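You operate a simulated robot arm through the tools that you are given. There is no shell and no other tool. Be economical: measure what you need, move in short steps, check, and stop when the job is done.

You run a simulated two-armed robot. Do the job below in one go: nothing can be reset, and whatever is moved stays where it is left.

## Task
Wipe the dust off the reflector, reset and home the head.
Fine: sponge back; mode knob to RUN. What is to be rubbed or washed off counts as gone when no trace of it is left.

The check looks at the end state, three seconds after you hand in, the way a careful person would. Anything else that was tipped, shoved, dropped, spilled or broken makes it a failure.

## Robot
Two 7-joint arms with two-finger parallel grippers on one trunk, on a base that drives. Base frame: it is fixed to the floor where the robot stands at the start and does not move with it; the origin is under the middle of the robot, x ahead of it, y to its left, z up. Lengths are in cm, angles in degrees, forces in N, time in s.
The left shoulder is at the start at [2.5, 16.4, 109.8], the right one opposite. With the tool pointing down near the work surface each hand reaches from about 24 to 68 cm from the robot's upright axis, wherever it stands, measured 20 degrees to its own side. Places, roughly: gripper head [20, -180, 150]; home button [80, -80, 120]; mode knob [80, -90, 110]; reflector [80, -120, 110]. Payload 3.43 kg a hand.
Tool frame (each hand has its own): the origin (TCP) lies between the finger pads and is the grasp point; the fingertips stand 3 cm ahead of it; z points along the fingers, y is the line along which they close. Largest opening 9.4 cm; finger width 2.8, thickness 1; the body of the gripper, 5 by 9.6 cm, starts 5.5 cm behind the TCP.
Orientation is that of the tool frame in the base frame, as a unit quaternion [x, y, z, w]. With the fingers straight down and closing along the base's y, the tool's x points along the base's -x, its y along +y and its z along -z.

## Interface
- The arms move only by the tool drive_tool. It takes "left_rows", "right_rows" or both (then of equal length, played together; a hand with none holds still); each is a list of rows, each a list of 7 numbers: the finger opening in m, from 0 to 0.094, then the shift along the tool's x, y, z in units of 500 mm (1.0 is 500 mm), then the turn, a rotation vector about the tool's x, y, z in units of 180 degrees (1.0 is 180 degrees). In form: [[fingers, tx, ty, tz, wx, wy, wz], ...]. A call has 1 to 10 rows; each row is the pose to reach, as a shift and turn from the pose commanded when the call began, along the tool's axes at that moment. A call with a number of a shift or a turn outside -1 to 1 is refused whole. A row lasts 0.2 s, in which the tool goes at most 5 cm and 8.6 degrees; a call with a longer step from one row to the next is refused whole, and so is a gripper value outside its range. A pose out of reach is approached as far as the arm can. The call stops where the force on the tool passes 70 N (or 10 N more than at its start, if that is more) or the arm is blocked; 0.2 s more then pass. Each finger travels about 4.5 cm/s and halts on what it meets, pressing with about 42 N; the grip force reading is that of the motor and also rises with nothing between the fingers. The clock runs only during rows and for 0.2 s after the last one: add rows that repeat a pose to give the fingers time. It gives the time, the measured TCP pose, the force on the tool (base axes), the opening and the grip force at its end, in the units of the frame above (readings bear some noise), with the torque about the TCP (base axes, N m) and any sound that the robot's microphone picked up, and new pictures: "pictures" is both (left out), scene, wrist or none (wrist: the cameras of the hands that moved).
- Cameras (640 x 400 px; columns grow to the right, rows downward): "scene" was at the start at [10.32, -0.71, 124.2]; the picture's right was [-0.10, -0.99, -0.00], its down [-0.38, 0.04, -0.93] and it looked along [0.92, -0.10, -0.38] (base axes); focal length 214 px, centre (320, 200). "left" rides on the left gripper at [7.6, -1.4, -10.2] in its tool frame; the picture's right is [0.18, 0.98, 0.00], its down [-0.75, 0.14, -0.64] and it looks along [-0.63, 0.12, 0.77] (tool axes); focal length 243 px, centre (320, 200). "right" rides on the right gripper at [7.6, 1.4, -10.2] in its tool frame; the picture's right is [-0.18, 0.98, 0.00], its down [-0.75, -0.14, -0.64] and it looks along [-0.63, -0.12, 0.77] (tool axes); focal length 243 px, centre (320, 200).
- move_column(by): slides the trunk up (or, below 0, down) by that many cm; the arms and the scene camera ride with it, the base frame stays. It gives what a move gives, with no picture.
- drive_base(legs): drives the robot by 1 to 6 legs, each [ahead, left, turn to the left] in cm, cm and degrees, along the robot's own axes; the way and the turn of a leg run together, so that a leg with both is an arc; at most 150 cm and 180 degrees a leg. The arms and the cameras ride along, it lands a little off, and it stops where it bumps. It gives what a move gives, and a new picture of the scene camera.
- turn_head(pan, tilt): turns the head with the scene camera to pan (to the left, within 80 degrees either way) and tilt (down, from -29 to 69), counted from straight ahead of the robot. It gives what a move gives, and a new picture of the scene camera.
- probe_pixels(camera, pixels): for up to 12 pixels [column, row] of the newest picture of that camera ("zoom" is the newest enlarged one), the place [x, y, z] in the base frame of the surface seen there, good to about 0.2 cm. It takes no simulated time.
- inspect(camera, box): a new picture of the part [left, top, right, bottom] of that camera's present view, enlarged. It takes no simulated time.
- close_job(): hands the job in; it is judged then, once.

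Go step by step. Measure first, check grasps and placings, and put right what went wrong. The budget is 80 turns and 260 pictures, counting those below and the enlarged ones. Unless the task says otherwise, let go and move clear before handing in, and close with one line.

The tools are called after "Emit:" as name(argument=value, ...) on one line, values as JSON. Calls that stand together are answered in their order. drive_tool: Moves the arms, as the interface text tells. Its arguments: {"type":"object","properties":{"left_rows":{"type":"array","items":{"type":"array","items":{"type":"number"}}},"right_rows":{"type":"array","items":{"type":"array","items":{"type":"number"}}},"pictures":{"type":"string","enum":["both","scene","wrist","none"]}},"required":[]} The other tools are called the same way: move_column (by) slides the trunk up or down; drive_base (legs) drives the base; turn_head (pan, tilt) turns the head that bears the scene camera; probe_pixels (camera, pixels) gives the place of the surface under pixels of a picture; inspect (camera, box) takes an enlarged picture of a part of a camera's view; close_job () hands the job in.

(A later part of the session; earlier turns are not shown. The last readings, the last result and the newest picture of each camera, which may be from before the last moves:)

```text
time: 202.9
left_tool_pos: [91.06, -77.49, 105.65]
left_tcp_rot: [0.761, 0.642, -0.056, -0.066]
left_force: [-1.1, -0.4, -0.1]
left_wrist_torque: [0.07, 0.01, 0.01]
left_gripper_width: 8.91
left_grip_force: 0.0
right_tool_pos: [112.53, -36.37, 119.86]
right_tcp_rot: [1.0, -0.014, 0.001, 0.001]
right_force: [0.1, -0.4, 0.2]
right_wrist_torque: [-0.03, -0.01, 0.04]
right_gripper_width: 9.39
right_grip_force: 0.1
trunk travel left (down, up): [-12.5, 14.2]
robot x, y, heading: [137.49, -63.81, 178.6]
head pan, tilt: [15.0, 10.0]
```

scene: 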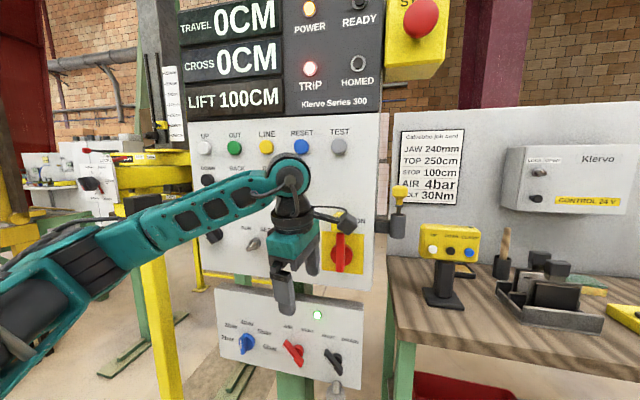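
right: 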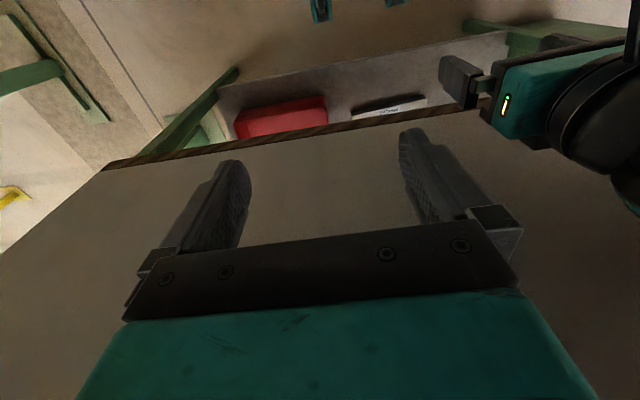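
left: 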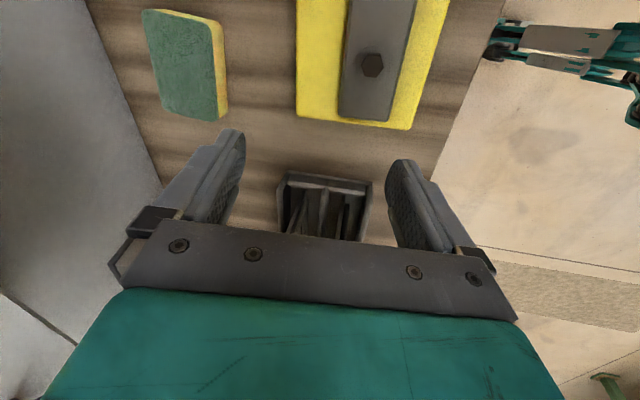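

Hand is close to the panel; I'll back off 18 cm and then point the left hand forward with fingers closed.

Emit:
drive_base(legs=[[-18, 0, 0]])

Emit:
drive_tool(left_rows=[[0.07, -0.011, -0.02, -0.025, 0.0217, -0.0265, 0.0267], [0.05, -0.023, -0.04, -0.051, 0.0434, -0.0531, 0.0533], [0.03, -0.034, -0.06, -0.076, 0.0651, -0.0796, 0.08], [0.01, -0.046, -0.081, -0.102, 0.0869, -0.1062, 0.1067], [0.0, -0.057, -0.101, -0.127, 0.1086, -0.1327, 0.1334], [0.0, -0.069, -0.121, -0.153, 0.1303, -0.1593, 0.16], [0.0, -0.08, -0.141, -0.178, 0.152, -0.1858, 0.1867]], pictures="none")

Emit:
drive_tool(left_rows=[[0.0, 0, 0, 0, 0.0217, -0.0265, 0.0267], [0.0, 0, 0, 0, 0.0434, -0.0531, 0.0533], [0.0, 0, 0, 0, 0.0651, -0.0796, 0.08], [0.0, 0, 0, 0, 0.0869, -0.1062, 0.1067], [0.0, 0, 0, 0, 0.1086, -0.1327, 0.1334], [0.0, 0, 0, 0, 0.1303, -0.1593, 0.16], [0.0, 0, 0, 0, 0.152, -0.1858, 0.1867]], pictures="both")

```text
time: 204.4
left_tool_pos: [109.25, -78.06, 105.47]
left_tcp_rot: [0.761, 0.643, -0.057, -0.067]
left_force: [0.3, 0.5, 0.6]
left_wrist_torque: [0.02, 0.0, 0.01]
left_gripper_width: 8.9
left_grip_force: 0.1
right_tool_pos: [130.85, -36.92, 119.76]
right_tcp_rot: [1.0, -0.014, 0.0, 0.001]
right_force: [-0.9, -0.2, 0.7]
right_wrist_torque: [-0.03, 0.02, 0.01]
right_gripper_width: 9.39
right_grip_force: 0.2
trunk travel left (down, up): [-12.5, 14.2]
robot x, y, heading: [156.06, -64.56, 178.5]
head pan, tilt: [15.0, 10.0]
```

scene: 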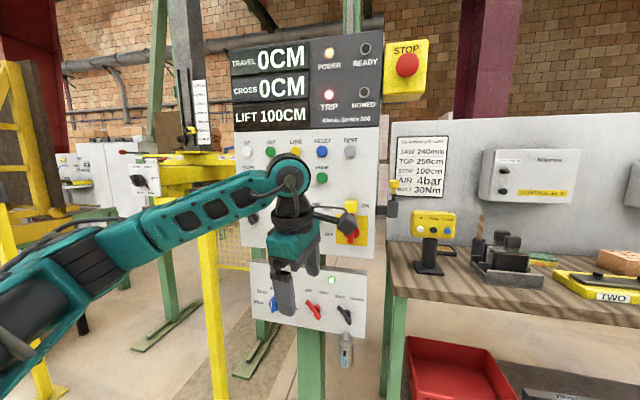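

```text
time: 206.0
left_tool_pos: [103.24, -81.18, 115.54]
left_tcp_rot: [0.826, 0.361, -0.431, -0.037]
left_force: [0.0, 0.0, -0.1]
left_wrist_torque: [0.05, 0.01, 0.01]
left_gripper_width: 0.0
left_grip_force: 33.3
right_tool_pos: [130.75, -36.95, 119.85]
right_tcp_rot: [1.0, -0.014, 0.001, 0.0]
right_force: [-0.2, 0.1, -0.1]
right_wrist_torque: [0.0, -0.01, 0.02]
right_gripper_width: 9.36
right_grip_force: 0.0
trunk travel left (down, up): [-12.5, 14.2]
robot x, y, heading: [155.58, -64.17, 178.2]
head pan, tilt: [15.0, 10.0]
```

```text
time: 207.6
left_tool_pos: [103.41, -79.4, 115.45]
left_tcp_rot: [0.713, 0.003, -0.701, -0.012]
left_force: [0.2, 0.4, -0.8]
left_wrist_torque: [-0.01, 0.02, 0.02]
left_gripper_width: 0.0
left_grip_force: 33.0
left hand out of reach, approached as far as the arm can: row 7
right_tool_pos: [130.7, -36.86, 119.74]
right_tcp_rot: [1.0, -0.014, 0.001, 0.001]
right_force: [0.0, 1.0, -0.9]
right_wrist_torque: [0.0, 0.02, -0.06]
right_gripper_width: 9.41
right_grip_force: 0.0
trunk travel left (down, up): [-12.5, 14.2]
robot x, y, heading: [155.78, -64.45, 178.4]
head pan, tilt: [15.0, 10.0]
```

scene: 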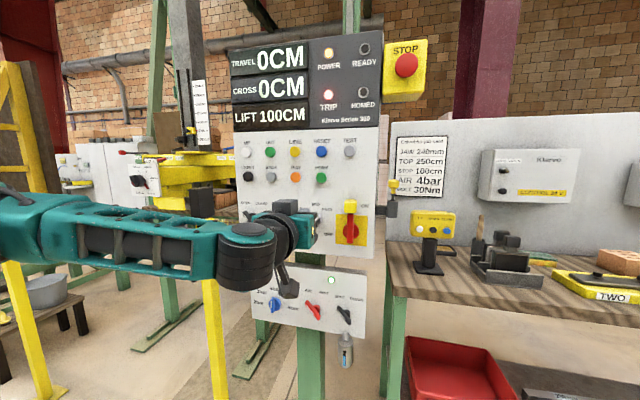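
left: 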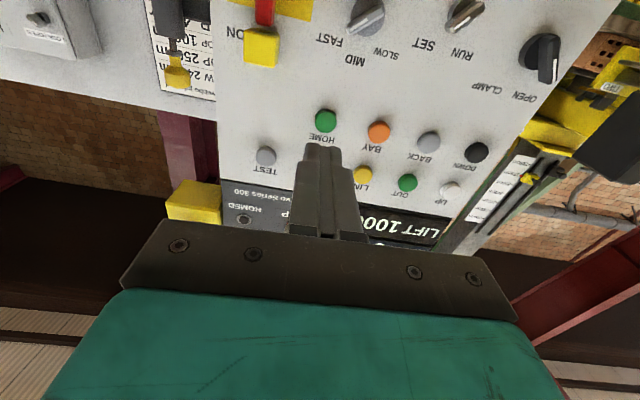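

Hand points straight at the panel (picture from wrist is upside-down). Measure button and knob positions precisely.

Emit:
inspect(camera="scene", box=[240, 130, 368, 210])

Emit:
probe_pixels(camera="left", pixels=[[325, 121], [320, 160], [463, 14], [455, 25], [475, 8], [470, 40], [378, 131], [440, 30], [267, 157], [400, 70]])

Emit:
inspect(camera="left", box=[320, 0, 480, 100])

```text
5.00 times, centred on (304, 170) of scene
```

zoom: 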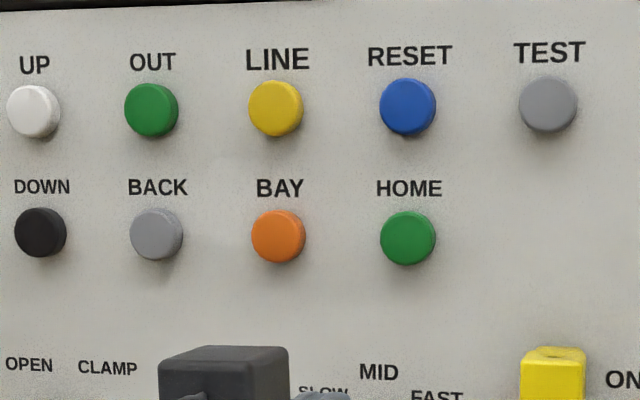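

```text
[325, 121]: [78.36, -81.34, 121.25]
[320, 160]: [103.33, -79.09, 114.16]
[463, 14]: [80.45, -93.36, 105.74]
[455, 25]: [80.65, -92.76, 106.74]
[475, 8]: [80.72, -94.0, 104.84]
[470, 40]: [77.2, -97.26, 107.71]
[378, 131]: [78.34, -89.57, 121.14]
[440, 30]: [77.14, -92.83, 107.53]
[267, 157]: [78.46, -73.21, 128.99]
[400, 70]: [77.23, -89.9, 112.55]
```

```text
4.00 times, centred on (400, 50) of left
```

zoom: 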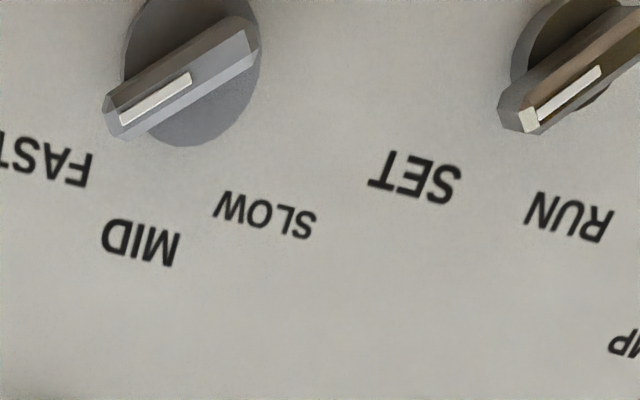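

RESET centre ≈(78.5,−81,129.3), HOME ≈(78.5,−81.2,120.9). Raise the hand to RESET's height and drive up.

Emit:
drive_tool(left_rows=[[0.0, -0.07, 0.006, 0, 0, 0, 0], [0.0, -0.14, 0.013, 0, 0, 0, 0], [0.0, -0.21, 0.02, 0, 0, 0, 0], [0.0, -0.279, 0.026, -0.005, 0, 0, 0], [0.0, -0.279, 0.026, -0.005, 0, 0, 0]], pictures="none")

Emit:
drive_base(legs=[[16, 0, 0]])

```text
time: 208.8
left_tool_pos: [103.51, -80.97, 129.49]
left_tcp_rot: [-0.706, 0.0, 0.708, -0.001]
left_force: [1.1, 0.2, -0.7]
left_wrist_torque: [-0.01, -0.02, 0.01]
left_gripper_width: 0.01
left_grip_force: 33.1
right_tool_pos: [130.77, -37.04, 119.86]
right_tcp_rot: [1.0, -0.014, 0.001, 0.001]
right_force: [-0.4, -0.2, 0.3]
right_wrist_torque: [-0.02, -0.01, 0.01]
right_gripper_width: 9.39
right_grip_force: 0.2
trunk travel left (down, up): [-12.5, 14.2]
robot x, y, heading: [155.52, -64.45, 178.7]
head pan, tilt: [15.0, 10.0]
```

```text
time: 210.2
left_tool_pos: [87.82, -80.69, 129.36]
left_tcp_rot: [-0.705, 0.0, 0.709, -0.002]
left_force: [-0.5, -0.4, 0.5]
left_wrist_torque: [0.02, -0.02, 0.02]
left_gripper_width: 0.0
left_grip_force: 32.7
right_tool_pos: [114.85, -36.64, 119.73]
right_tcp_rot: [1.0, -0.012, 0.003, 0.001]
right_force: [0.2, -0.6, -2.3]
right_wrist_torque: [0.0, -0.05, 0.01]
right_gripper_width: 9.4
right_grip_force: 0.1
trunk travel left (down, up): [-12.5, 14.2]
robot x, y, heading: [140.08, -63.99, 178.5]
head pan, tilt: [15.0, 10.0]
```

scene: 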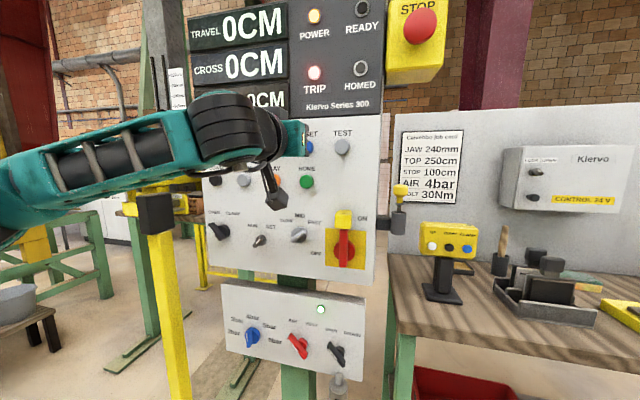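

Tip is 6.3 cm from the button. Press RESET forward, then withdraw.

Emit:
drive_tool(left_rows=[[0.0, 0, 0.004, 0.08, 0, 0, 0], [0.0, 0, 0.004, 0.115, 0, 0, 0], [0.0, 0, 0.004, 0.13, 0, 0, 0], [0.0, 0, 0.004, 0.14, 0, 0, 0], [0.0, 0, 0.004, 0.145, 0, 0, 0], [0.0, 0, 0.004, 0.145, 0, 0, 0]], pictures="scene")

```text
time: 211.6
left_tool_pos: [80.71, -80.97, 129.32]
left_tcp_rot: [-0.706, 0.001, 0.708, -0.001]
left_force: [4.5, 0.1, -2.4]
left_wrist_torque: [0.01, -0.08, 0.02]
left_gripper_width: 0.0
left_grip_force: 32.9
right_tool_pos: [115.01, -36.7, 119.73]
right_tcp_rot: [1.0, -0.012, 0.0, 0.001]
right_force: [0.3, 0.4, 0.0]
right_wrist_torque: [-0.01, -0.03, 0.0]
right_gripper_width: 9.42
right_grip_force: 0.0
trunk travel left (down, up): [-12.5, 14.2]
robot x, y, heading: [140.34, -63.97, 178.8]
head pan, tilt: [15.0, 10.0]
heard: click
```

scene: 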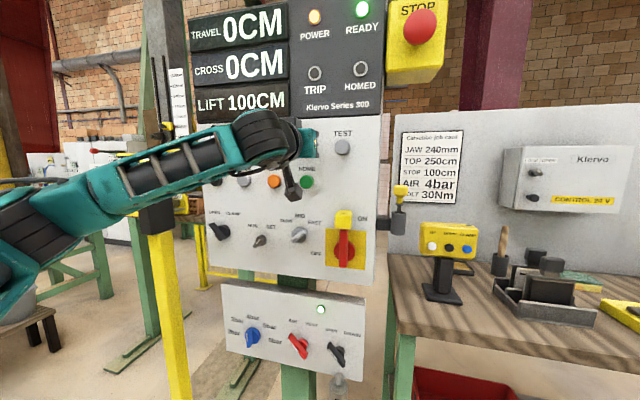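

Click heard: TRIP is off and READY is green. Withdraw, lower 8.4 cm, and press HOME.

Emit:
drive_tool(left_rows=[[0.0, 0, 0, -0.08, 0, 0, 0], [0.0, 0.08, 0.002, -0.08, 0, 0, 0], [0.0, 0.168, 0.004, -0.08, 0, 0, 0], [0.0, 0.168, 0.004, -0.04, 0, 0, 0], [0.0, 0.168, 0.004, -0.015, 0, 0, 0], [0.0, 0.168, 0.004, -0.006, 0, 0, 0], [0.0, 0.168, 0.004, 0, 0, 0, 0], [0.0, 0.168, 0.004, 0, 0, 0, 0]], pictures="scene")

```text
time: 213.4
left_tool_pos: [80.59, -81.12, 121.03]
left_tcp_rot: [-0.706, 0.0, 0.708, -0.001]
left_force: [9.5, -2.9, -2.8]
left_wrist_torque: [-0.04, -0.07, 0.12]
left_gripper_width: 0.01
left_grip_force: 33.2
right_tool_pos: [114.94, -36.85, 119.78]
right_tcp_rot: [1.0, -0.012, 0.001, 0.0]
right_force: [-0.1, -0.6, -0.1]
right_wrist_torque: [0.02, -0.03, 0.0]
right_gripper_width: 9.4
right_grip_force: 0.1
trunk travel left (down, up): [-12.5, 14.2]
robot x, y, heading: [139.71, -63.89, 178.6]
head pan, tilt: [15.0, 10.0]
heard: click
```

scene: 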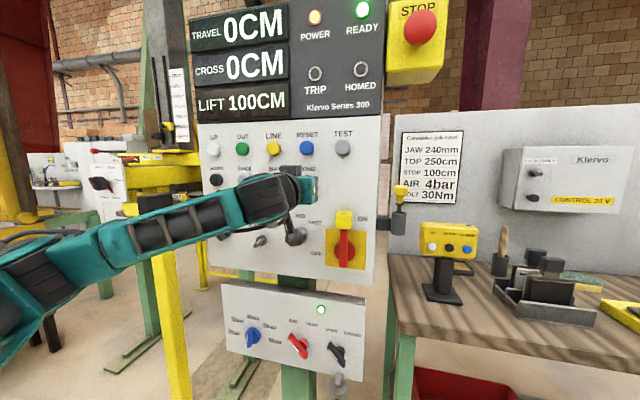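

Click heard; HOMED lamp isn't lit yet. Hold the button a moment longer to see whether it homes.

Emit:
drive_tool(left_rows=[[0.0, 0, 0, 0, 0, 0, 0], [0.0, 0, 0, 0, 0, 0, 0], [0.0, 0, 0, 0, 0, 0, 0], [0.0, 0, 0, 0, 0, 0, 0], [0.0, 0, 0, 0, 0, 0, 0], [0.0, 0, 0, 0, 0, 0, 0], [0.0, 0, 0, 0, 0, 0, 0], [0.0, 0, 0, 0, 0, 0, 0], [0.0, 0, 0, 0, 0, 0, 0], [0.0, 0, 0, 0, 0, 0, 0]], pictures="scene")

```text
time: 215.6
left_tool_pos: [80.53, -80.99, 121.16]
left_tcp_rot: [-0.705, 0.0, 0.709, -0.001]
left_force: [10.5, -1.5, -3.3]
left_wrist_torque: [-0.01, -0.07, 0.08]
left_gripper_width: 0.0
left_grip_force: 33.1
right_tool_pos: [115.1, -36.73, 119.88]
right_tcp_rot: [1.0, -0.012, 0.001, 0.0]
right_force: [0.3, -0.2, -0.6]
right_wrist_torque: [0.01, 0.01, 0.02]
right_gripper_width: 9.38
right_grip_force: 0.1
trunk travel left (down, up): [-12.5, 14.2]
robot x, y, heading: [140.04, -63.78, 178.3]
head pan, tilt: [15.0, 10.0]
```

scene: 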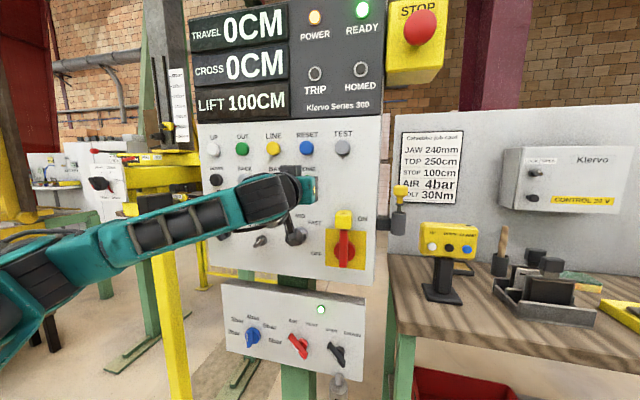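

HOME didn't take in this mode, presumably because the mode knob is at SET. I'll withdraw and move before the mode knob with fingers open.

Emit:
drive_tool(left_rows=[[0.0, 0, 0, -0.08, 0, 0, 0], [0.0, 0, 0, -0.16, 0, 0, 0], [0.01, 0.06, 0.05, -0.22, 0, 0, 0.03], [0.02, 0.12, 0.1, -0.24, 0, 0, 0.06], [0.03, 0.18, 0.15, -0.24, 0, 0, 0.09], [0.04, 0.24, 0.2, -0.24, 0, 0, 0.12], [0.05, 0.306, 0.248, -0.24, 0, 0, 0.15], [0.05, 0.306, 0.248, -0.24, 0, 0, 0.183], [0.05, 0.306, 0.248, -0.24, 0, 0, 0.183]], pictures="both")

Emit:
inspect(camera="left", box=[240, 60, 400, 160])

```text
time: 217.6
left_tool_pos: [92.84, -86.61, 110.62]
left_tcp_rot: [-0.686, 0.206, 0.69, -0.103]
left_force: [-0.1, -1.5, -5.8]
left_wrist_torque: [0.1, 0.52, -0.13]
left_gripper_width: 4.99
left_grip_force: 0.1
left hand out of reach, approached as far as the arm can: row 4, 5, 6, 7, 8, 9
right_tool_pos: [114.99, -36.68, 119.88]
right_tcp_rot: [1.0, -0.012, 0.001, 0.0]
right_force: [0.4, -0.6, 0.6]
right_wrist_torque: [0.04, 0.04, 0.01]
right_gripper_width: 9.41
right_grip_force: 0.1
trunk travel left (down, up): [-12.5, 14.2]
robot x, y, heading: [140.36, -63.75, 178.9]
head pan, tilt: [15.0, 10.0]
```

scene: 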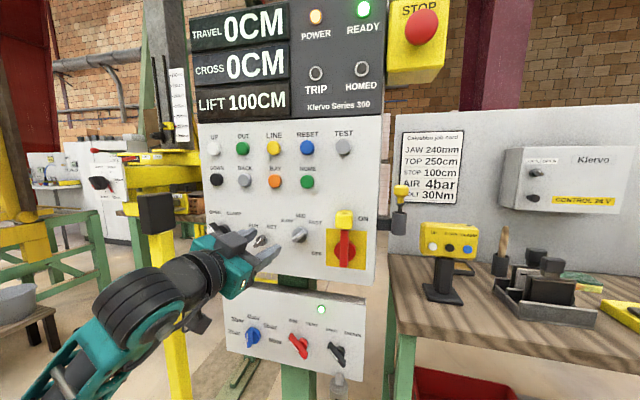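
left: 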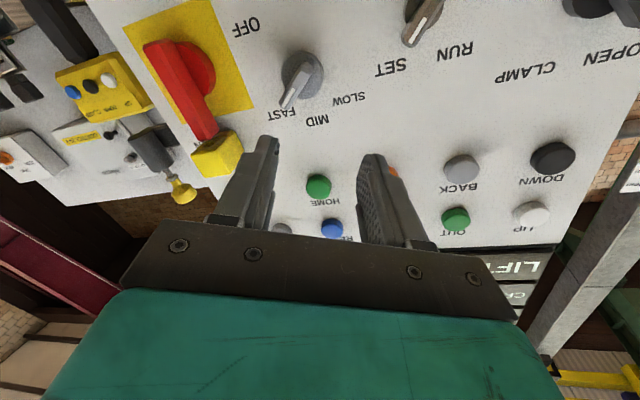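

```text
4.00 times, centred on (320, 110) of left
```

zoom: 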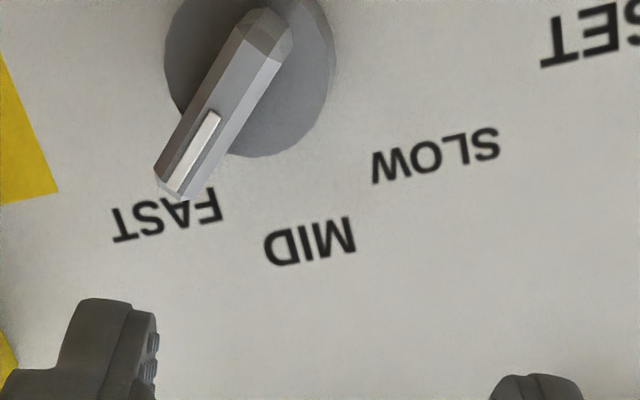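

The arm ran out of reach in that pose. I'll undo that move (un-roll, up and right), then shift the base left so the knob is more in front of the arm.

Emit:
drive_tool(left_rows=[[0.03, -0.04, -0.018, -0.02, 0, 0, -0.03], [0.0, -0.08, -0.036, -0.04, 0, 0, -0.06], [0.0, -0.12, -0.054, -0.04, 0, 0, -0.09], [0.0, -0.16, -0.072, -0.04, 0, 0, -0.12], [0.0, -0.2, -0.09, -0.04, 0, 0, -0.15], [0.0, -0.24, -0.108, -0.04, 0, 0, -0.183], [0.0, -0.27, -0.121, -0.04, 0, 0, -0.183], [0.0, -0.27, -0.121, -0.04, 0, 0, -0.183]], pictures="none")

```text
time: 219.4
left_tool_pos: [95.78, -75.67, 120.39]
left_tcp_rot: [0.719, -0.001, -0.689, -0.095]
left_force: [0.5, -0.2, 0.5]
left_wrist_torque: [-0.02, -0.01, 0.01]
left_gripper_width: 0.0
left_grip_force: 33.0
left hand out of reach, approached as far as the arm can: row 1, 2, 3, 4
right_tool_pos: [114.99, -36.61, 119.78]
right_tcp_rot: [1.0, -0.012, 0.001, 0.002]
right_force: [0.0, 0.1, 0.6]
right_wrist_torque: [0.04, 0.02, -0.02]
right_gripper_width: 9.41
right_grip_force: 0.1
trunk travel left (down, up): [-12.5, 14.2]
robot x, y, heading: [140.16, -63.91, 178.6]
head pan, tilt: [15.0, 10.0]
```

Straighten the hand, shift the base left 14 cm, and lower the trunk 10 cm so the knob falls in the comfortable range.

Emit:
drive_tool(left_rows=[[0.0, 0, 0, -0.04, -0.022, -0.007, 0.021], [0.0, 0, 0, -0.08, -0.043, -0.0135, 0.042], [0.0, 0, 0, -0.08, -0.043, -0.0135, 0.042]], pictures="none")

Emit:
drive_base(legs=[[0, 14, 1]])

Emit:
move_column(by=-10)

Emit:
inspect(camera="scene", box=[200, 120, 400, 245])

```text
time: 220.2
left_tool_pos: [99.26, -75.8, 120.71]
left_tcp_rot: [0.708, 0.002, -0.707, 0.001]
left_force: [0.8, -0.1, -0.5]
left_wrist_torque: [-0.01, 0.03, -0.01]
left_gripper_width: 0.0
left_grip_force: 32.7
left hand out of reach, approached as far as the arm can: row 2, 3
right_tool_pos: [114.91, -36.57, 119.93]
right_tcp_rot: [1.0, -0.013, 0.0, 0.001]
right_force: [-0.1, -0.5, -0.4]
right_wrist_torque: [0.02, 0.03, 0.02]
right_gripper_width: 9.38
right_grip_force: 0.0
trunk travel left (down, up): [-12.5, 14.2]
robot x, y, heading: [140.06, -63.86, 178.5]
head pan, tilt: [15.0, 10.0]
```

```text
time: 222.1
left_tool_pos: [99.07, -90.67, 120.73]
left_tcp_rot: [0.707, 0.007, -0.707, 0.006]
left_force: [-0.7, -1.2, -0.1]
left_wrist_torque: [0.0, -0.01, 0.0]
left_gripper_width: 0.02
left_grip_force: 32.9
right_tool_pos: [114.23, -51.05, 119.86]
right_tcp_rot: [1.0, -0.005, 0.001, 0.0]
right_force: [-0.5, -1.1, 0.3]
right_wrist_torque: [0.03, 0.01, -0.04]
right_gripper_width: 9.4
right_grip_force: 0.0
trunk travel left (down, up): [-12.5, 14.2]
robot x, y, heading: [140.1, -77.94, 179.6]
head pan, tilt: [15.0, 10.0]
```

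scene: 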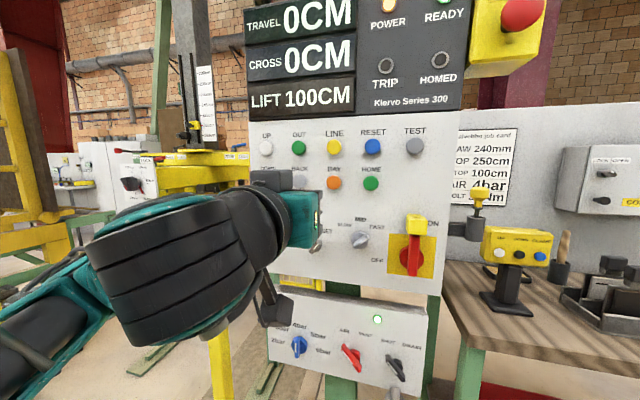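

```text
time: 223.4
left_tool_pos: [99.26, -90.56, 110.65]
left_tcp_rot: [0.707, 0.006, -0.707, 0.005]
left_force: [-0.2, -0.3, 0.2]
left_wrist_torque: [-0.01, -0.01, -0.03]
left_gripper_width: 0.0
left_grip_force: 32.4
right_tool_pos: [114.33, -51.12, 109.83]
right_tcp_rot: [1.0, -0.004, 0.001, 0.001]
right_force: [-0.3, -0.3, -0.2]
right_wrist_torque: [0.0, -0.02, -0.01]
right_gripper_width: 9.43
right_grip_force: 0.0
trunk travel left (down, up): [-2.5, 24.2]
robot x, y, heading: [140.28, -78.12, 179.6]
head pan, tilt: [15.0, 10.0]
```

```text
3.20 times, centred on (300, 182) of scene
```

zoom: 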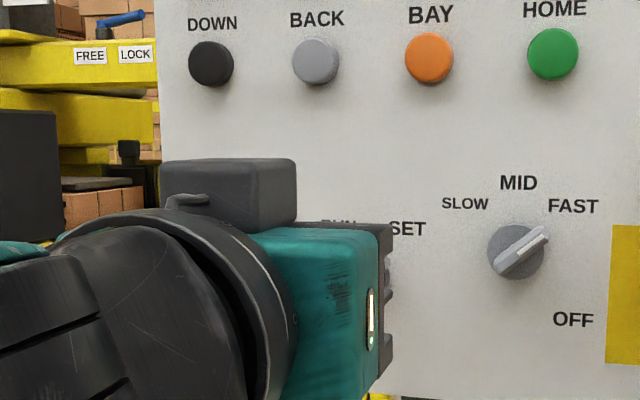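

Take a wrist look at the knob to locate its pivot and lever.

Emit:
inspect(camera="left", box=[240, 60, 400, 160])

Emit:
drive_tool(left_rows=[[0.03, 0, 0.03, 0.04, 0, 0, 0], [0.045, 0, 0.056, 0.08, 0, 0, 0], [0.045, 0, 0.056, 0.08, 0, 0, 0]], pictures="wrist")

```text
4.00 times, centred on (320, 110) of left
```

zoom: 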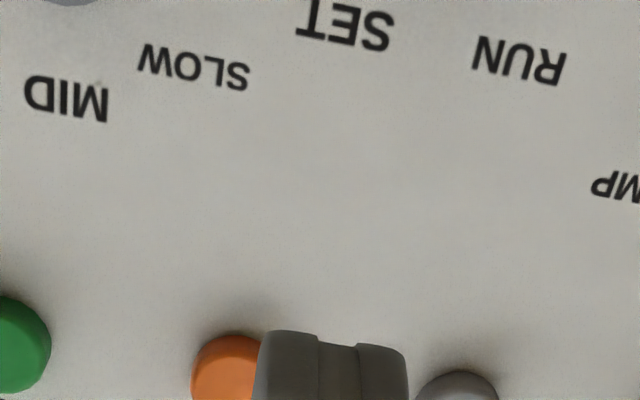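

```text
time: 224.2
left_tool_pos: [95.09, -93.56, 110.76]
left_tcp_rot: [0.707, 0.007, -0.707, 0.006]
left_force: [0.1, -0.4, -0.6]
left_wrist_torque: [-0.03, 0.01, -0.02]
left_gripper_width: 4.5
left_grip_force: 0.0
right_tool_pos: [114.2, -51.18, 109.81]
right_tcp_rot: [1.0, -0.005, 0.001, 0.0]
right_force: [0.6, -0.1, -0.6]
right_wrist_torque: [-0.01, 0.05, -0.01]
right_gripper_width: 9.38
right_grip_force: 0.0
trunk travel left (down, up): [-2.5, 24.2]
robot x, y, heading: [139.74, -77.82, 179.4]
head pan, tilt: [15.0, 10.0]
```

left: 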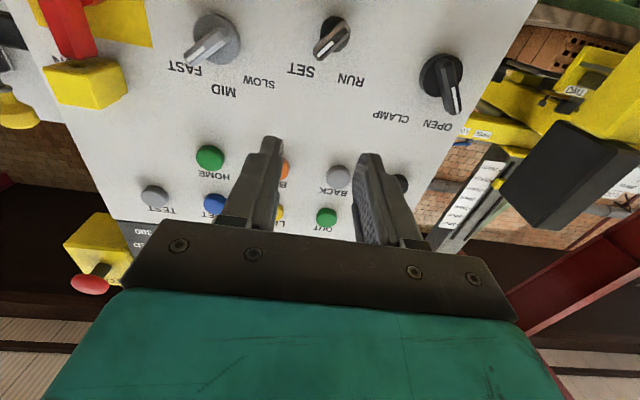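

Emit:
inspect(camera="left", box=[284, 5, 380, 65])

Emit:
probe_pixels(camera="zoom", pixels=[[335, 85], [310, 220], [400, 160], [230, 330], [420, 120], [345, 215], [210, 300], [270, 310], [380, 270], [320, 60], [440, 200]])

```text
6.67 times, centred on (332, 35) of left
```

zoom: 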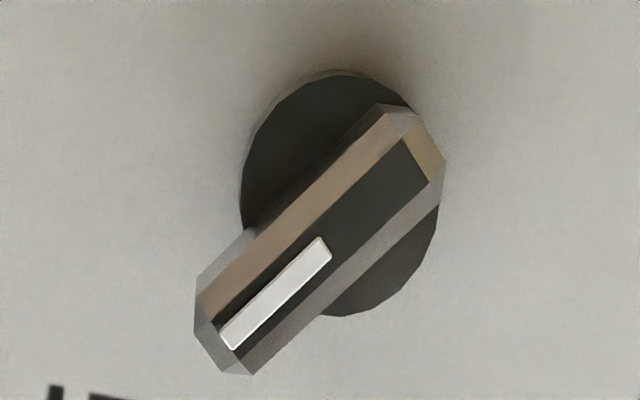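

```text
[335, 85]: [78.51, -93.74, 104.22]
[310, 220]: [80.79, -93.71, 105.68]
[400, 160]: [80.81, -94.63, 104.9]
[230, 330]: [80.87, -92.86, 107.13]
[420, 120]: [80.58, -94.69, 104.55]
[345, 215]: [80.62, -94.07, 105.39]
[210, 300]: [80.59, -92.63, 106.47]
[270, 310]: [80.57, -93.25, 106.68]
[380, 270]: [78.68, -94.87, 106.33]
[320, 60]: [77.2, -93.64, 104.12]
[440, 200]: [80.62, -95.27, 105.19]
```

Knob pivot ≈(−93.75, 105.85), lever leans ~36° right (SET), front at x=80.85. I'll push the lever's top to the left with closed fingertips; first position to its right.

Emit:
drive_tool(left_rows=[[0.02, 0.02, -0.022, 0.06, 0, 0, 0], [0.0, 0.04, -0.045, 0.12, 0, 0, 0], [0.0, 0.058, -0.067, 0.181, 0, 0, 0], [0.0, 0.058, -0.067, 0.181, 0, 0, 0], [0.0, 0.058, -0.068, 0.23, 0, 0, 0], [0.0, 0.058, -0.068, 0.26, 0, 0, 0], [0.0, 0.058, -0.068, 0.26, 0, 0, 0]], pictures="wrist")

Emit:
inspect(camera="left", box=[240, 60, 400, 160])

```text
time: 225.8
left_tool_pos: [82.04, -90.26, 107.86]
left_tcp_rot: [0.707, 0.007, -0.707, 0.006]
left_force: [-0.7, -0.4, 0.2]
left_wrist_torque: [0.01, -0.03, 0.03]
left_gripper_width: 0.0
left_grip_force: 33.2
right_tool_pos: [114.25, -51.13, 109.76]
right_tcp_rot: [1.0, -0.004, 0.001, 0.001]
right_force: [0.1, -0.2, 0.6]
right_wrist_torque: [-0.02, 0.03, 0.01]
right_gripper_width: 9.37
right_grip_force: 0.0
trunk travel left (down, up): [-2.5, 24.2]
robot x, y, heading: [140.39, -78.35, 179.6]
head pan, tilt: [15.0, 10.0]
```

left: 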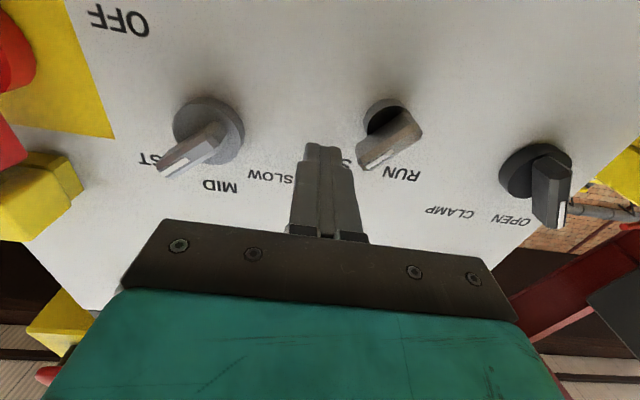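

```text
4.00 times, centred on (320, 110) of left
```

zoom: 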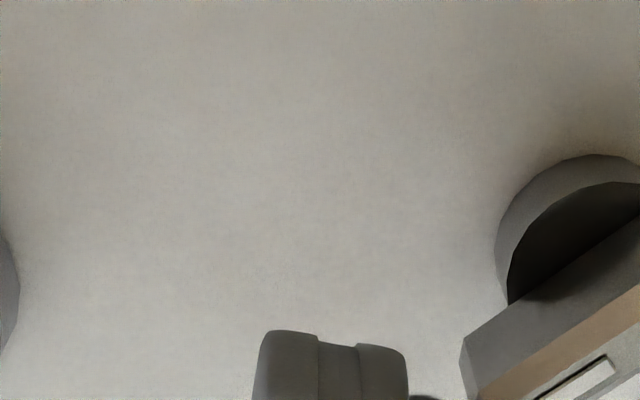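

Fingertips are just right of the lever top. Push left ~3 cm.

Emit:
drive_tool(left_rows=[[0.0, 0, 0.015, 0, 0, 0, 0], [0.0, 0, 0.03, 0, 0, 0, 0], [0.0, 0, 0.042, 0, 0, 0, 0], [0.0, 0, 0.052, 0, 0, 0, 0], [0.0, 0, 0.06, 0, 0, 0, 0], [0.0, 0, 0.06, 0, 0, 0, 0]], pictures="both")

Emit:
inspect(camera="left", box=[280, 80, 408, 160])

```text
time: 227.2
left_tool_pos: [82.08, -93.43, 108.05]
left_tcp_rot: [-0.706, -0.006, 0.708, -0.005]
left_force: [-2.8, 0.6, 6.8]
left_wrist_torque: [-0.02, 0.26, -0.06]
left_gripper_width: 0.01
left_grip_force: 32.8
right_tool_pos: [114.27, -51.03, 109.86]
right_tcp_rot: [1.0, -0.004, 0.001, 0.0]
right_force: [0.5, 0.1, 0.2]
right_wrist_torque: [0.03, 0.0, -0.03]
right_gripper_width: 9.41
right_grip_force: 0.1
trunk travel left (down, up): [-2.5, 24.2]
robot x, y, heading: [139.99, -78.12, 179.4]
head pan, tilt: [15.0, 10.0]
```

scene: 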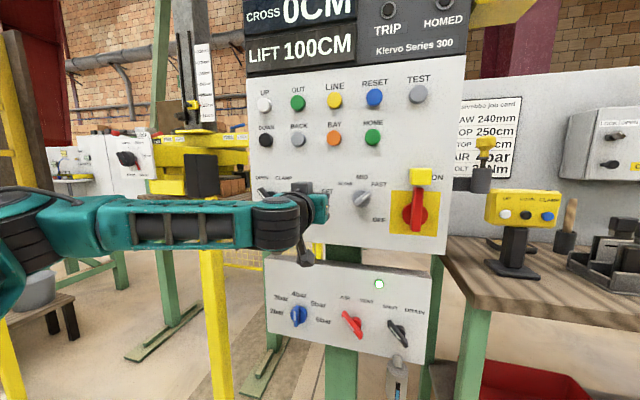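
left: 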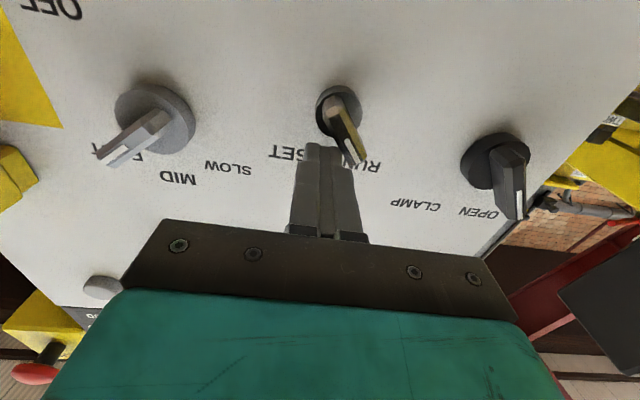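

```text
5.00 times, centred on (344, 120) of left
```

zoom: 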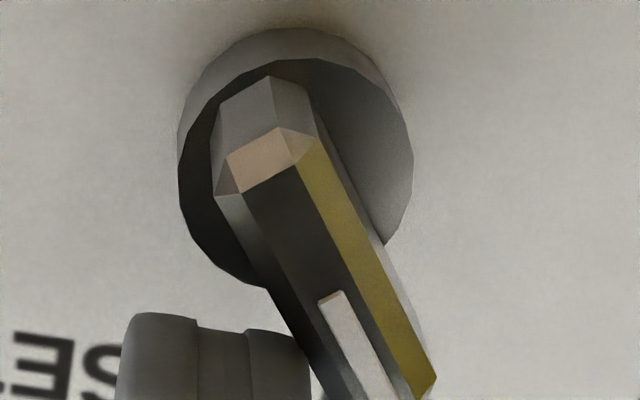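

The knob swung to RUN side. Withdraw and check its angle.

Emit:
drive_tool(left_rows=[[0.0, 0, -0.01, -0.04, 0, 0, 0], [0.0, 0, -0.01, -0.12, 0, 0, 0], [0.0, -0.04, -0.01, -0.2, 0, 0, 0], [0.0, -0.1, -0.01, -0.26, 0, 0, 0], [0.0, -0.1, -0.01, -0.26, 0, 0, 0]], pictures="wrist")

Emit:
inspect(camera="left", box=[240, 0, 400, 100])

Emit:
turn_head(pan=15, tilt=0)

```text
time: 228.4
left_tool_pos: [95.28, -92.92, 112.81]
left_tcp_rot: [0.707, 0.005, -0.707, 0.005]
left_force: [0.0, -0.1, -0.1]
left_wrist_torque: [0.01, -0.01, -0.01]
left_gripper_width: 0.0
left_grip_force: 33.7
right_tool_pos: [114.24, -51.15, 109.92]
right_tcp_rot: [1.0, -0.004, 0.001, 0.002]
right_force: [-0.8, -0.6, 0.4]
right_wrist_torque: [0.01, 0.01, -0.04]
right_gripper_width: 9.43
right_grip_force: 0.0
trunk travel left (down, up): [-2.5, 24.2]
robot x, y, heading: [140.23, -78.16, 179.4]
head pan, tilt: [15.0, 10.0]
```

left: 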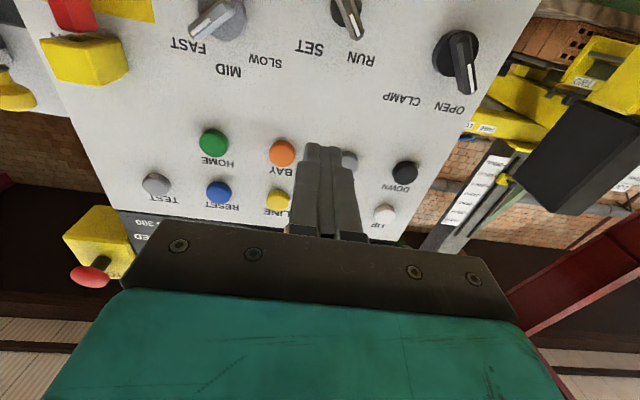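

```text
4.00 times, centred on (320, 50) of left
```

zoom: 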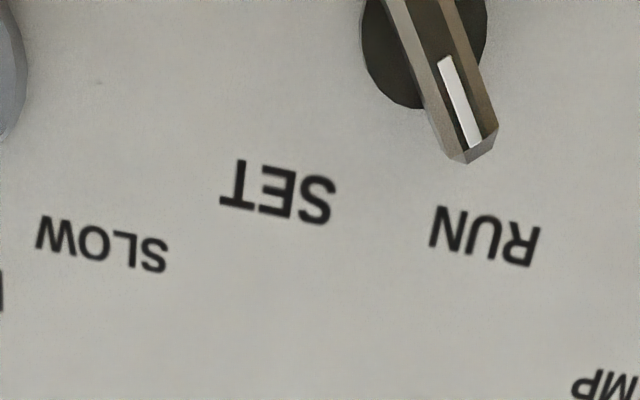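

```text
time: 229.1
left_tool_pos: [95.25, -92.83, 112.82]
left_tcp_rot: [0.707, 0.007, -0.707, 0.006]
left_force: [-0.7, 0.5, 0.6]
left_wrist_torque: [-0.01, 0.0, -0.01]
left_gripper_width: 0.0
left_grip_force: 32.8
right_tool_pos: [114.26, -51.21, 109.82]
right_tcp_rot: [1.0, -0.004, 0.002, 0.001]
right_force: [-0.1, 0.8, 0.0]
right_wrist_torque: [0.0, 0.04, -0.02]
right_gripper_width: 9.38
right_grip_force: 0.1
trunk travel left (down, up): [-2.5, 24.2]
robot x, y, heading: [139.36, -78.24, 179.6]
head pan, tilt: [15.0, 0.0]
```

scene: 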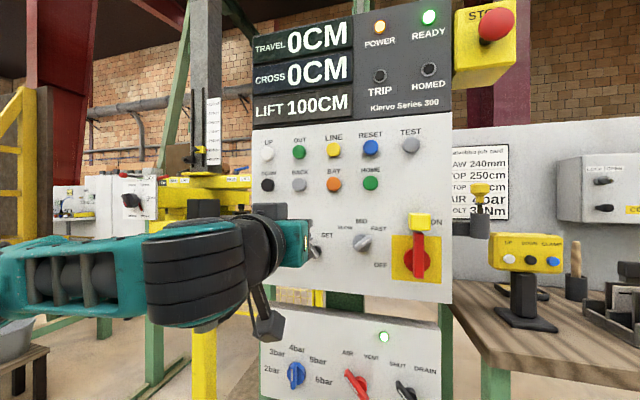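

Knob lever now points ~33° left, at RUN (mirror of its SET angle). Return the trunk and base to the pressing position for HOME.

Emit:
move_column(by=10)

Emit:
drive_base(legs=[[0, -12, -0.5]])

```text
time: 230.4
left_tool_pos: [95.44, -92.79, 122.71]
left_tcp_rot: [0.707, 0.006, -0.707, 0.005]
left_force: [0.3, 0.0, 0.3]
left_wrist_torque: [0.01, 0.01, 0.0]
left_gripper_width: 0.01
left_grip_force: 32.8
right_tool_pos: [114.29, -51.13, 119.82]
right_tcp_rot: [1.0, -0.005, 0.002, 0.001]
right_force: [-0.5, -0.5, 0.4]
right_wrist_torque: [0.01, 0.0, 0.01]
right_gripper_width: 9.4
right_grip_force: 0.1
trunk travel left (down, up): [-12.5, 14.2]
robot x, y, heading: [140.15, -77.96, 179.5]
head pan, tilt: [15.0, 0.0]
```

```text
time: 232.1
left_tool_pos: [95.25, -80.46, 122.79]
left_tcp_rot: [0.708, 0.002, -0.707, 0.001]
left_force: [-0.4, -0.2, 0.1]
left_wrist_torque: [-0.02, 0.0, 0.03]
left_gripper_width: 0.0
left_grip_force: 33.2
right_tool_pos: [114.68, -38.91, 119.76]
right_tcp_rot: [1.0, -0.01, 0.001, 0.0]
right_force: [-0.3, 0.4, 1.2]
right_wrist_torque: [0.0, 0.03, 0.0]
right_gripper_width: 9.4
right_grip_force: 0.1
trunk travel left (down, up): [-12.5, 14.2]
robot x, y, heading: [140.08, -66.1, 178.8]
head pan, tilt: [15.0, 0.0]
```

scene: 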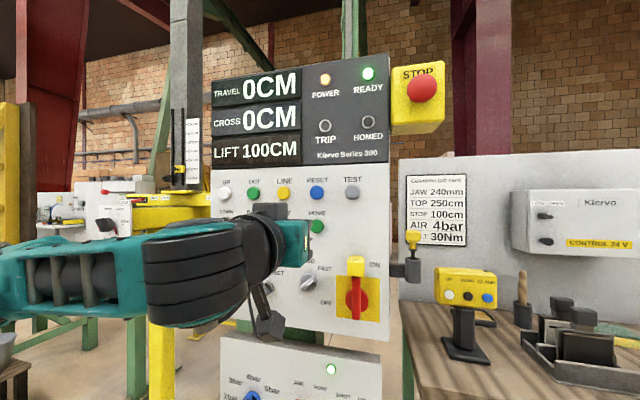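

READY stays lit. Press HOME again (target TCP x≈80.5, y −81.1, z 121).

Emit:
drive_tool(left_rows=[[0.0, 0.036, 0.012, 0.09, 0, 0, 0], [0.0, 0.036, 0.012, 0.18, 0, 0, 0], [0.0, 0.036, 0.012, 0.25, 0, 0, 0], [0.0, 0.036, 0.012, 0.275, 0, 0, 0], [0.0, 0.036, 0.012, 0.288, 0, 0, 0], [0.0, 0.036, 0.012, 0.296, 0, 0, 0], [0.0, 0.036, 0.012, 0.296, 0, 0, 0], [0.0, 0.036, 0.012, 0.296, 0, 0, 0]], pictures="scene")

```text
time: 233.9
left_tool_pos: [80.68, -81.2, 121.05]
left_tcp_rot: [0.707, 0.003, -0.707, 0.001]
left_force: [24.8, -2.3, -9.8]
left_wrist_torque: [0.02, -0.17, 0.1]
left_gripper_width: 0.0
left_grip_force: 32.5
right_tool_pos: [115.05, -39.09, 119.8]
right_tcp_rot: [1.0, -0.009, 0.0, 0.0]
right_force: [0.3, -0.3, -0.3]
right_wrist_torque: [-0.01, -0.01, 0.04]
right_gripper_width: 9.39
right_grip_force: 0.1
trunk travel left (down, up): [-12.5, 14.2]
robot x, y, heading: [140.34, -66.09, 179.1]
head pan, tilt: [15.0, 0.0]
heard: click
```

scene: 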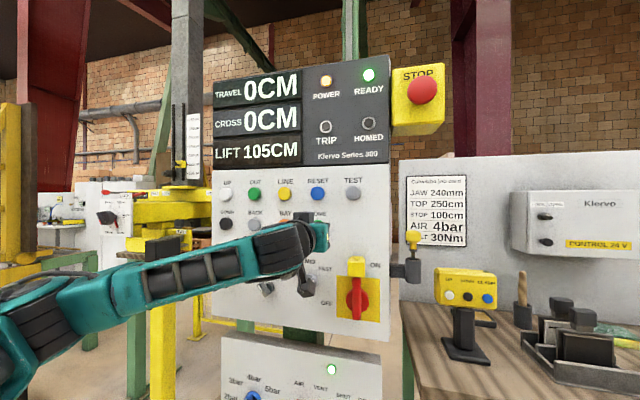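

It works: LIFT is counting (105 cm). Hold and watch.

Emit:
drive_tool(left_rows=[[0.0, 0, 0, 0, 0, 0, 0], [0.0, 0, 0, 0, 0, 0, 0], [0.0, 0, 0, 0, 0, 0, 0], [0.0, 0, 0, 0, 0, 0, 0], [0.0, 0, 0, 0, 0, 0, 0], [0.0, 0, 0, 0, 0, 0, 0], [0.0, 0, 0, 0, 0, 0, 0], [0.0, 0, 0, 0, 0, 0, 0], [0.0, 0, 0, 0, 0, 0, 0], [0.0, 0, 0, 0, 0, 0, 0]], pictures="scene")

```text
time: 236.1
left_tool_pos: [80.62, -81.24, 121.13]
left_tcp_rot: [-0.706, -0.003, 0.708, -0.001]
left_force: [23.1, -0.7, -7.5]
left_wrist_torque: [0.04, -0.16, 0.05]
left_gripper_width: 0.03
left_grip_force: 33.1
right_tool_pos: [114.89, -39.0, 119.91]
right_tcp_rot: [1.0, -0.01, -0.001, 0.001]
right_force: [0.3, -0.2, -0.9]
right_wrist_torque: [0.0, 0.0, -0.02]
right_gripper_width: 9.4
right_grip_force: 0.1
trunk travel left (down, up): [-12.5, 14.2]
robot x, y, heading: [140.16, -66.32, 178.8]
head pan, tilt: [15.0, 0.0]
```

scene: 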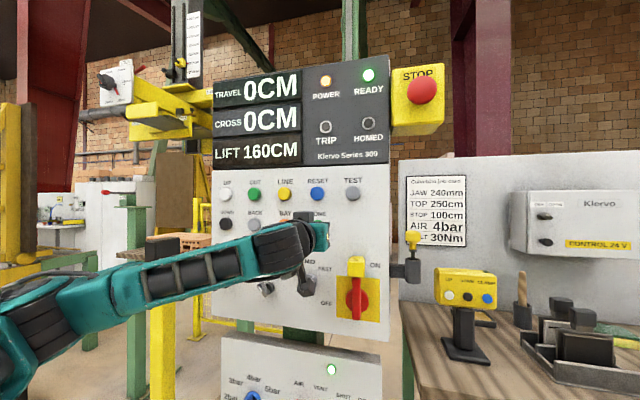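

The head is rising (160 cm). Keep holding until it is homed.

Emit:
drive_tool(left_rows=[[0.0, 0, 0, 0, 0, 0, 0], [0.0, 0, 0, 0, 0, 0, 0], [0.0, 0, 0, 0, 0, 0, 0], [0.0, 0, 0, 0, 0, 0, 0], [0.0, 0, 0, 0, 0, 0, 0], [0.0, 0, 0, 0, 0, 0, 0], [0.0, 0, 0, 0, 0, 0, 0], [0.0, 0, 0, 0, 0, 0, 0], [0.0, 0, 0, 0, 0, 0, 0], [0.0, 0, 0, 0, 0, 0, 0]], pictures="none")

Emit:
drive_tool(left_rows=[[0.0, 0, 0, 0, 0, 0, 0], [0.0, 0, 0, 0, 0, 0, 0], [0.0, 0, 0, 0, 0, 0, 0], [0.0, 0, 0, 0, 0, 0, 0], [0.0, 0, 0, 0, 0, 0, 0], [0.0, 0, 0, 0, 0, 0, 0], [0.0, 0, 0, 0, 0, 0, 0], [0.0, 0, 0, 0, 0, 0, 0], [0.0, 0, 0, 0, 0, 0, 0], [0.0, 0, 0, 0, 0, 0, 0]], pictures="scene")

```text
time: 238.3
left_tool_pos: [80.7, -81.35, 121.18]
left_tcp_rot: [-0.706, -0.003, 0.708, -0.002]
left_force: [23.4, 0.2, -5.8]
left_wrist_torque: [-0.02, -0.05, 0.0]
left_gripper_width: 0.01
left_grip_force: 33.2
right_tool_pos: [114.97, -39.06, 119.91]
right_tcp_rot: [1.0, -0.009, 0.0, 0.001]
right_force: [-0.6, -0.7, 0.0]
right_wrist_torque: [0.04, 0.04, 0.0]
right_gripper_width: 9.38
right_grip_force: 0.1
trunk travel left (down, up): [-12.5, 14.2]
robot x, y, heading: [139.52, -66.05, 179.1]
head pan, tilt: [15.0, 0.0]
```

```text
time: 240.5
left_tool_pos: [80.68, -81.25, 121.09]
left_tcp_rot: [-0.706, -0.002, 0.708, -0.001]
left_force: [22.8, 1.2, -3.7]
left_wrist_torque: [-0.01, -0.04, -0.01]
left_gripper_width: 0.0
left_grip_force: 33.0
right_tool_pos: [114.9, -39.0, 119.71]
right_tcp_rot: [1.0, -0.01, 0.001, 0.001]
right_force: [0.9, 0.7, 0.4]
right_wrist_torque: [0.0, -0.02, -0.02]
right_gripper_width: 9.39
right_grip_force: 0.0
trunk travel left (down, up): [-12.5, 14.2]
robot x, y, heading: [139.76, -66.24, 179.0]
head pan, tilt: [15.0, 0.0]
```

scene: 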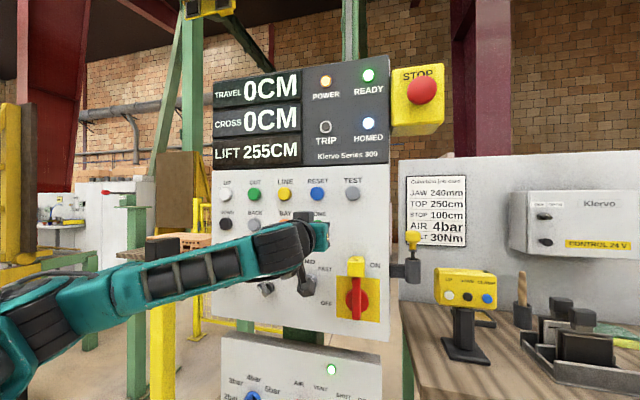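

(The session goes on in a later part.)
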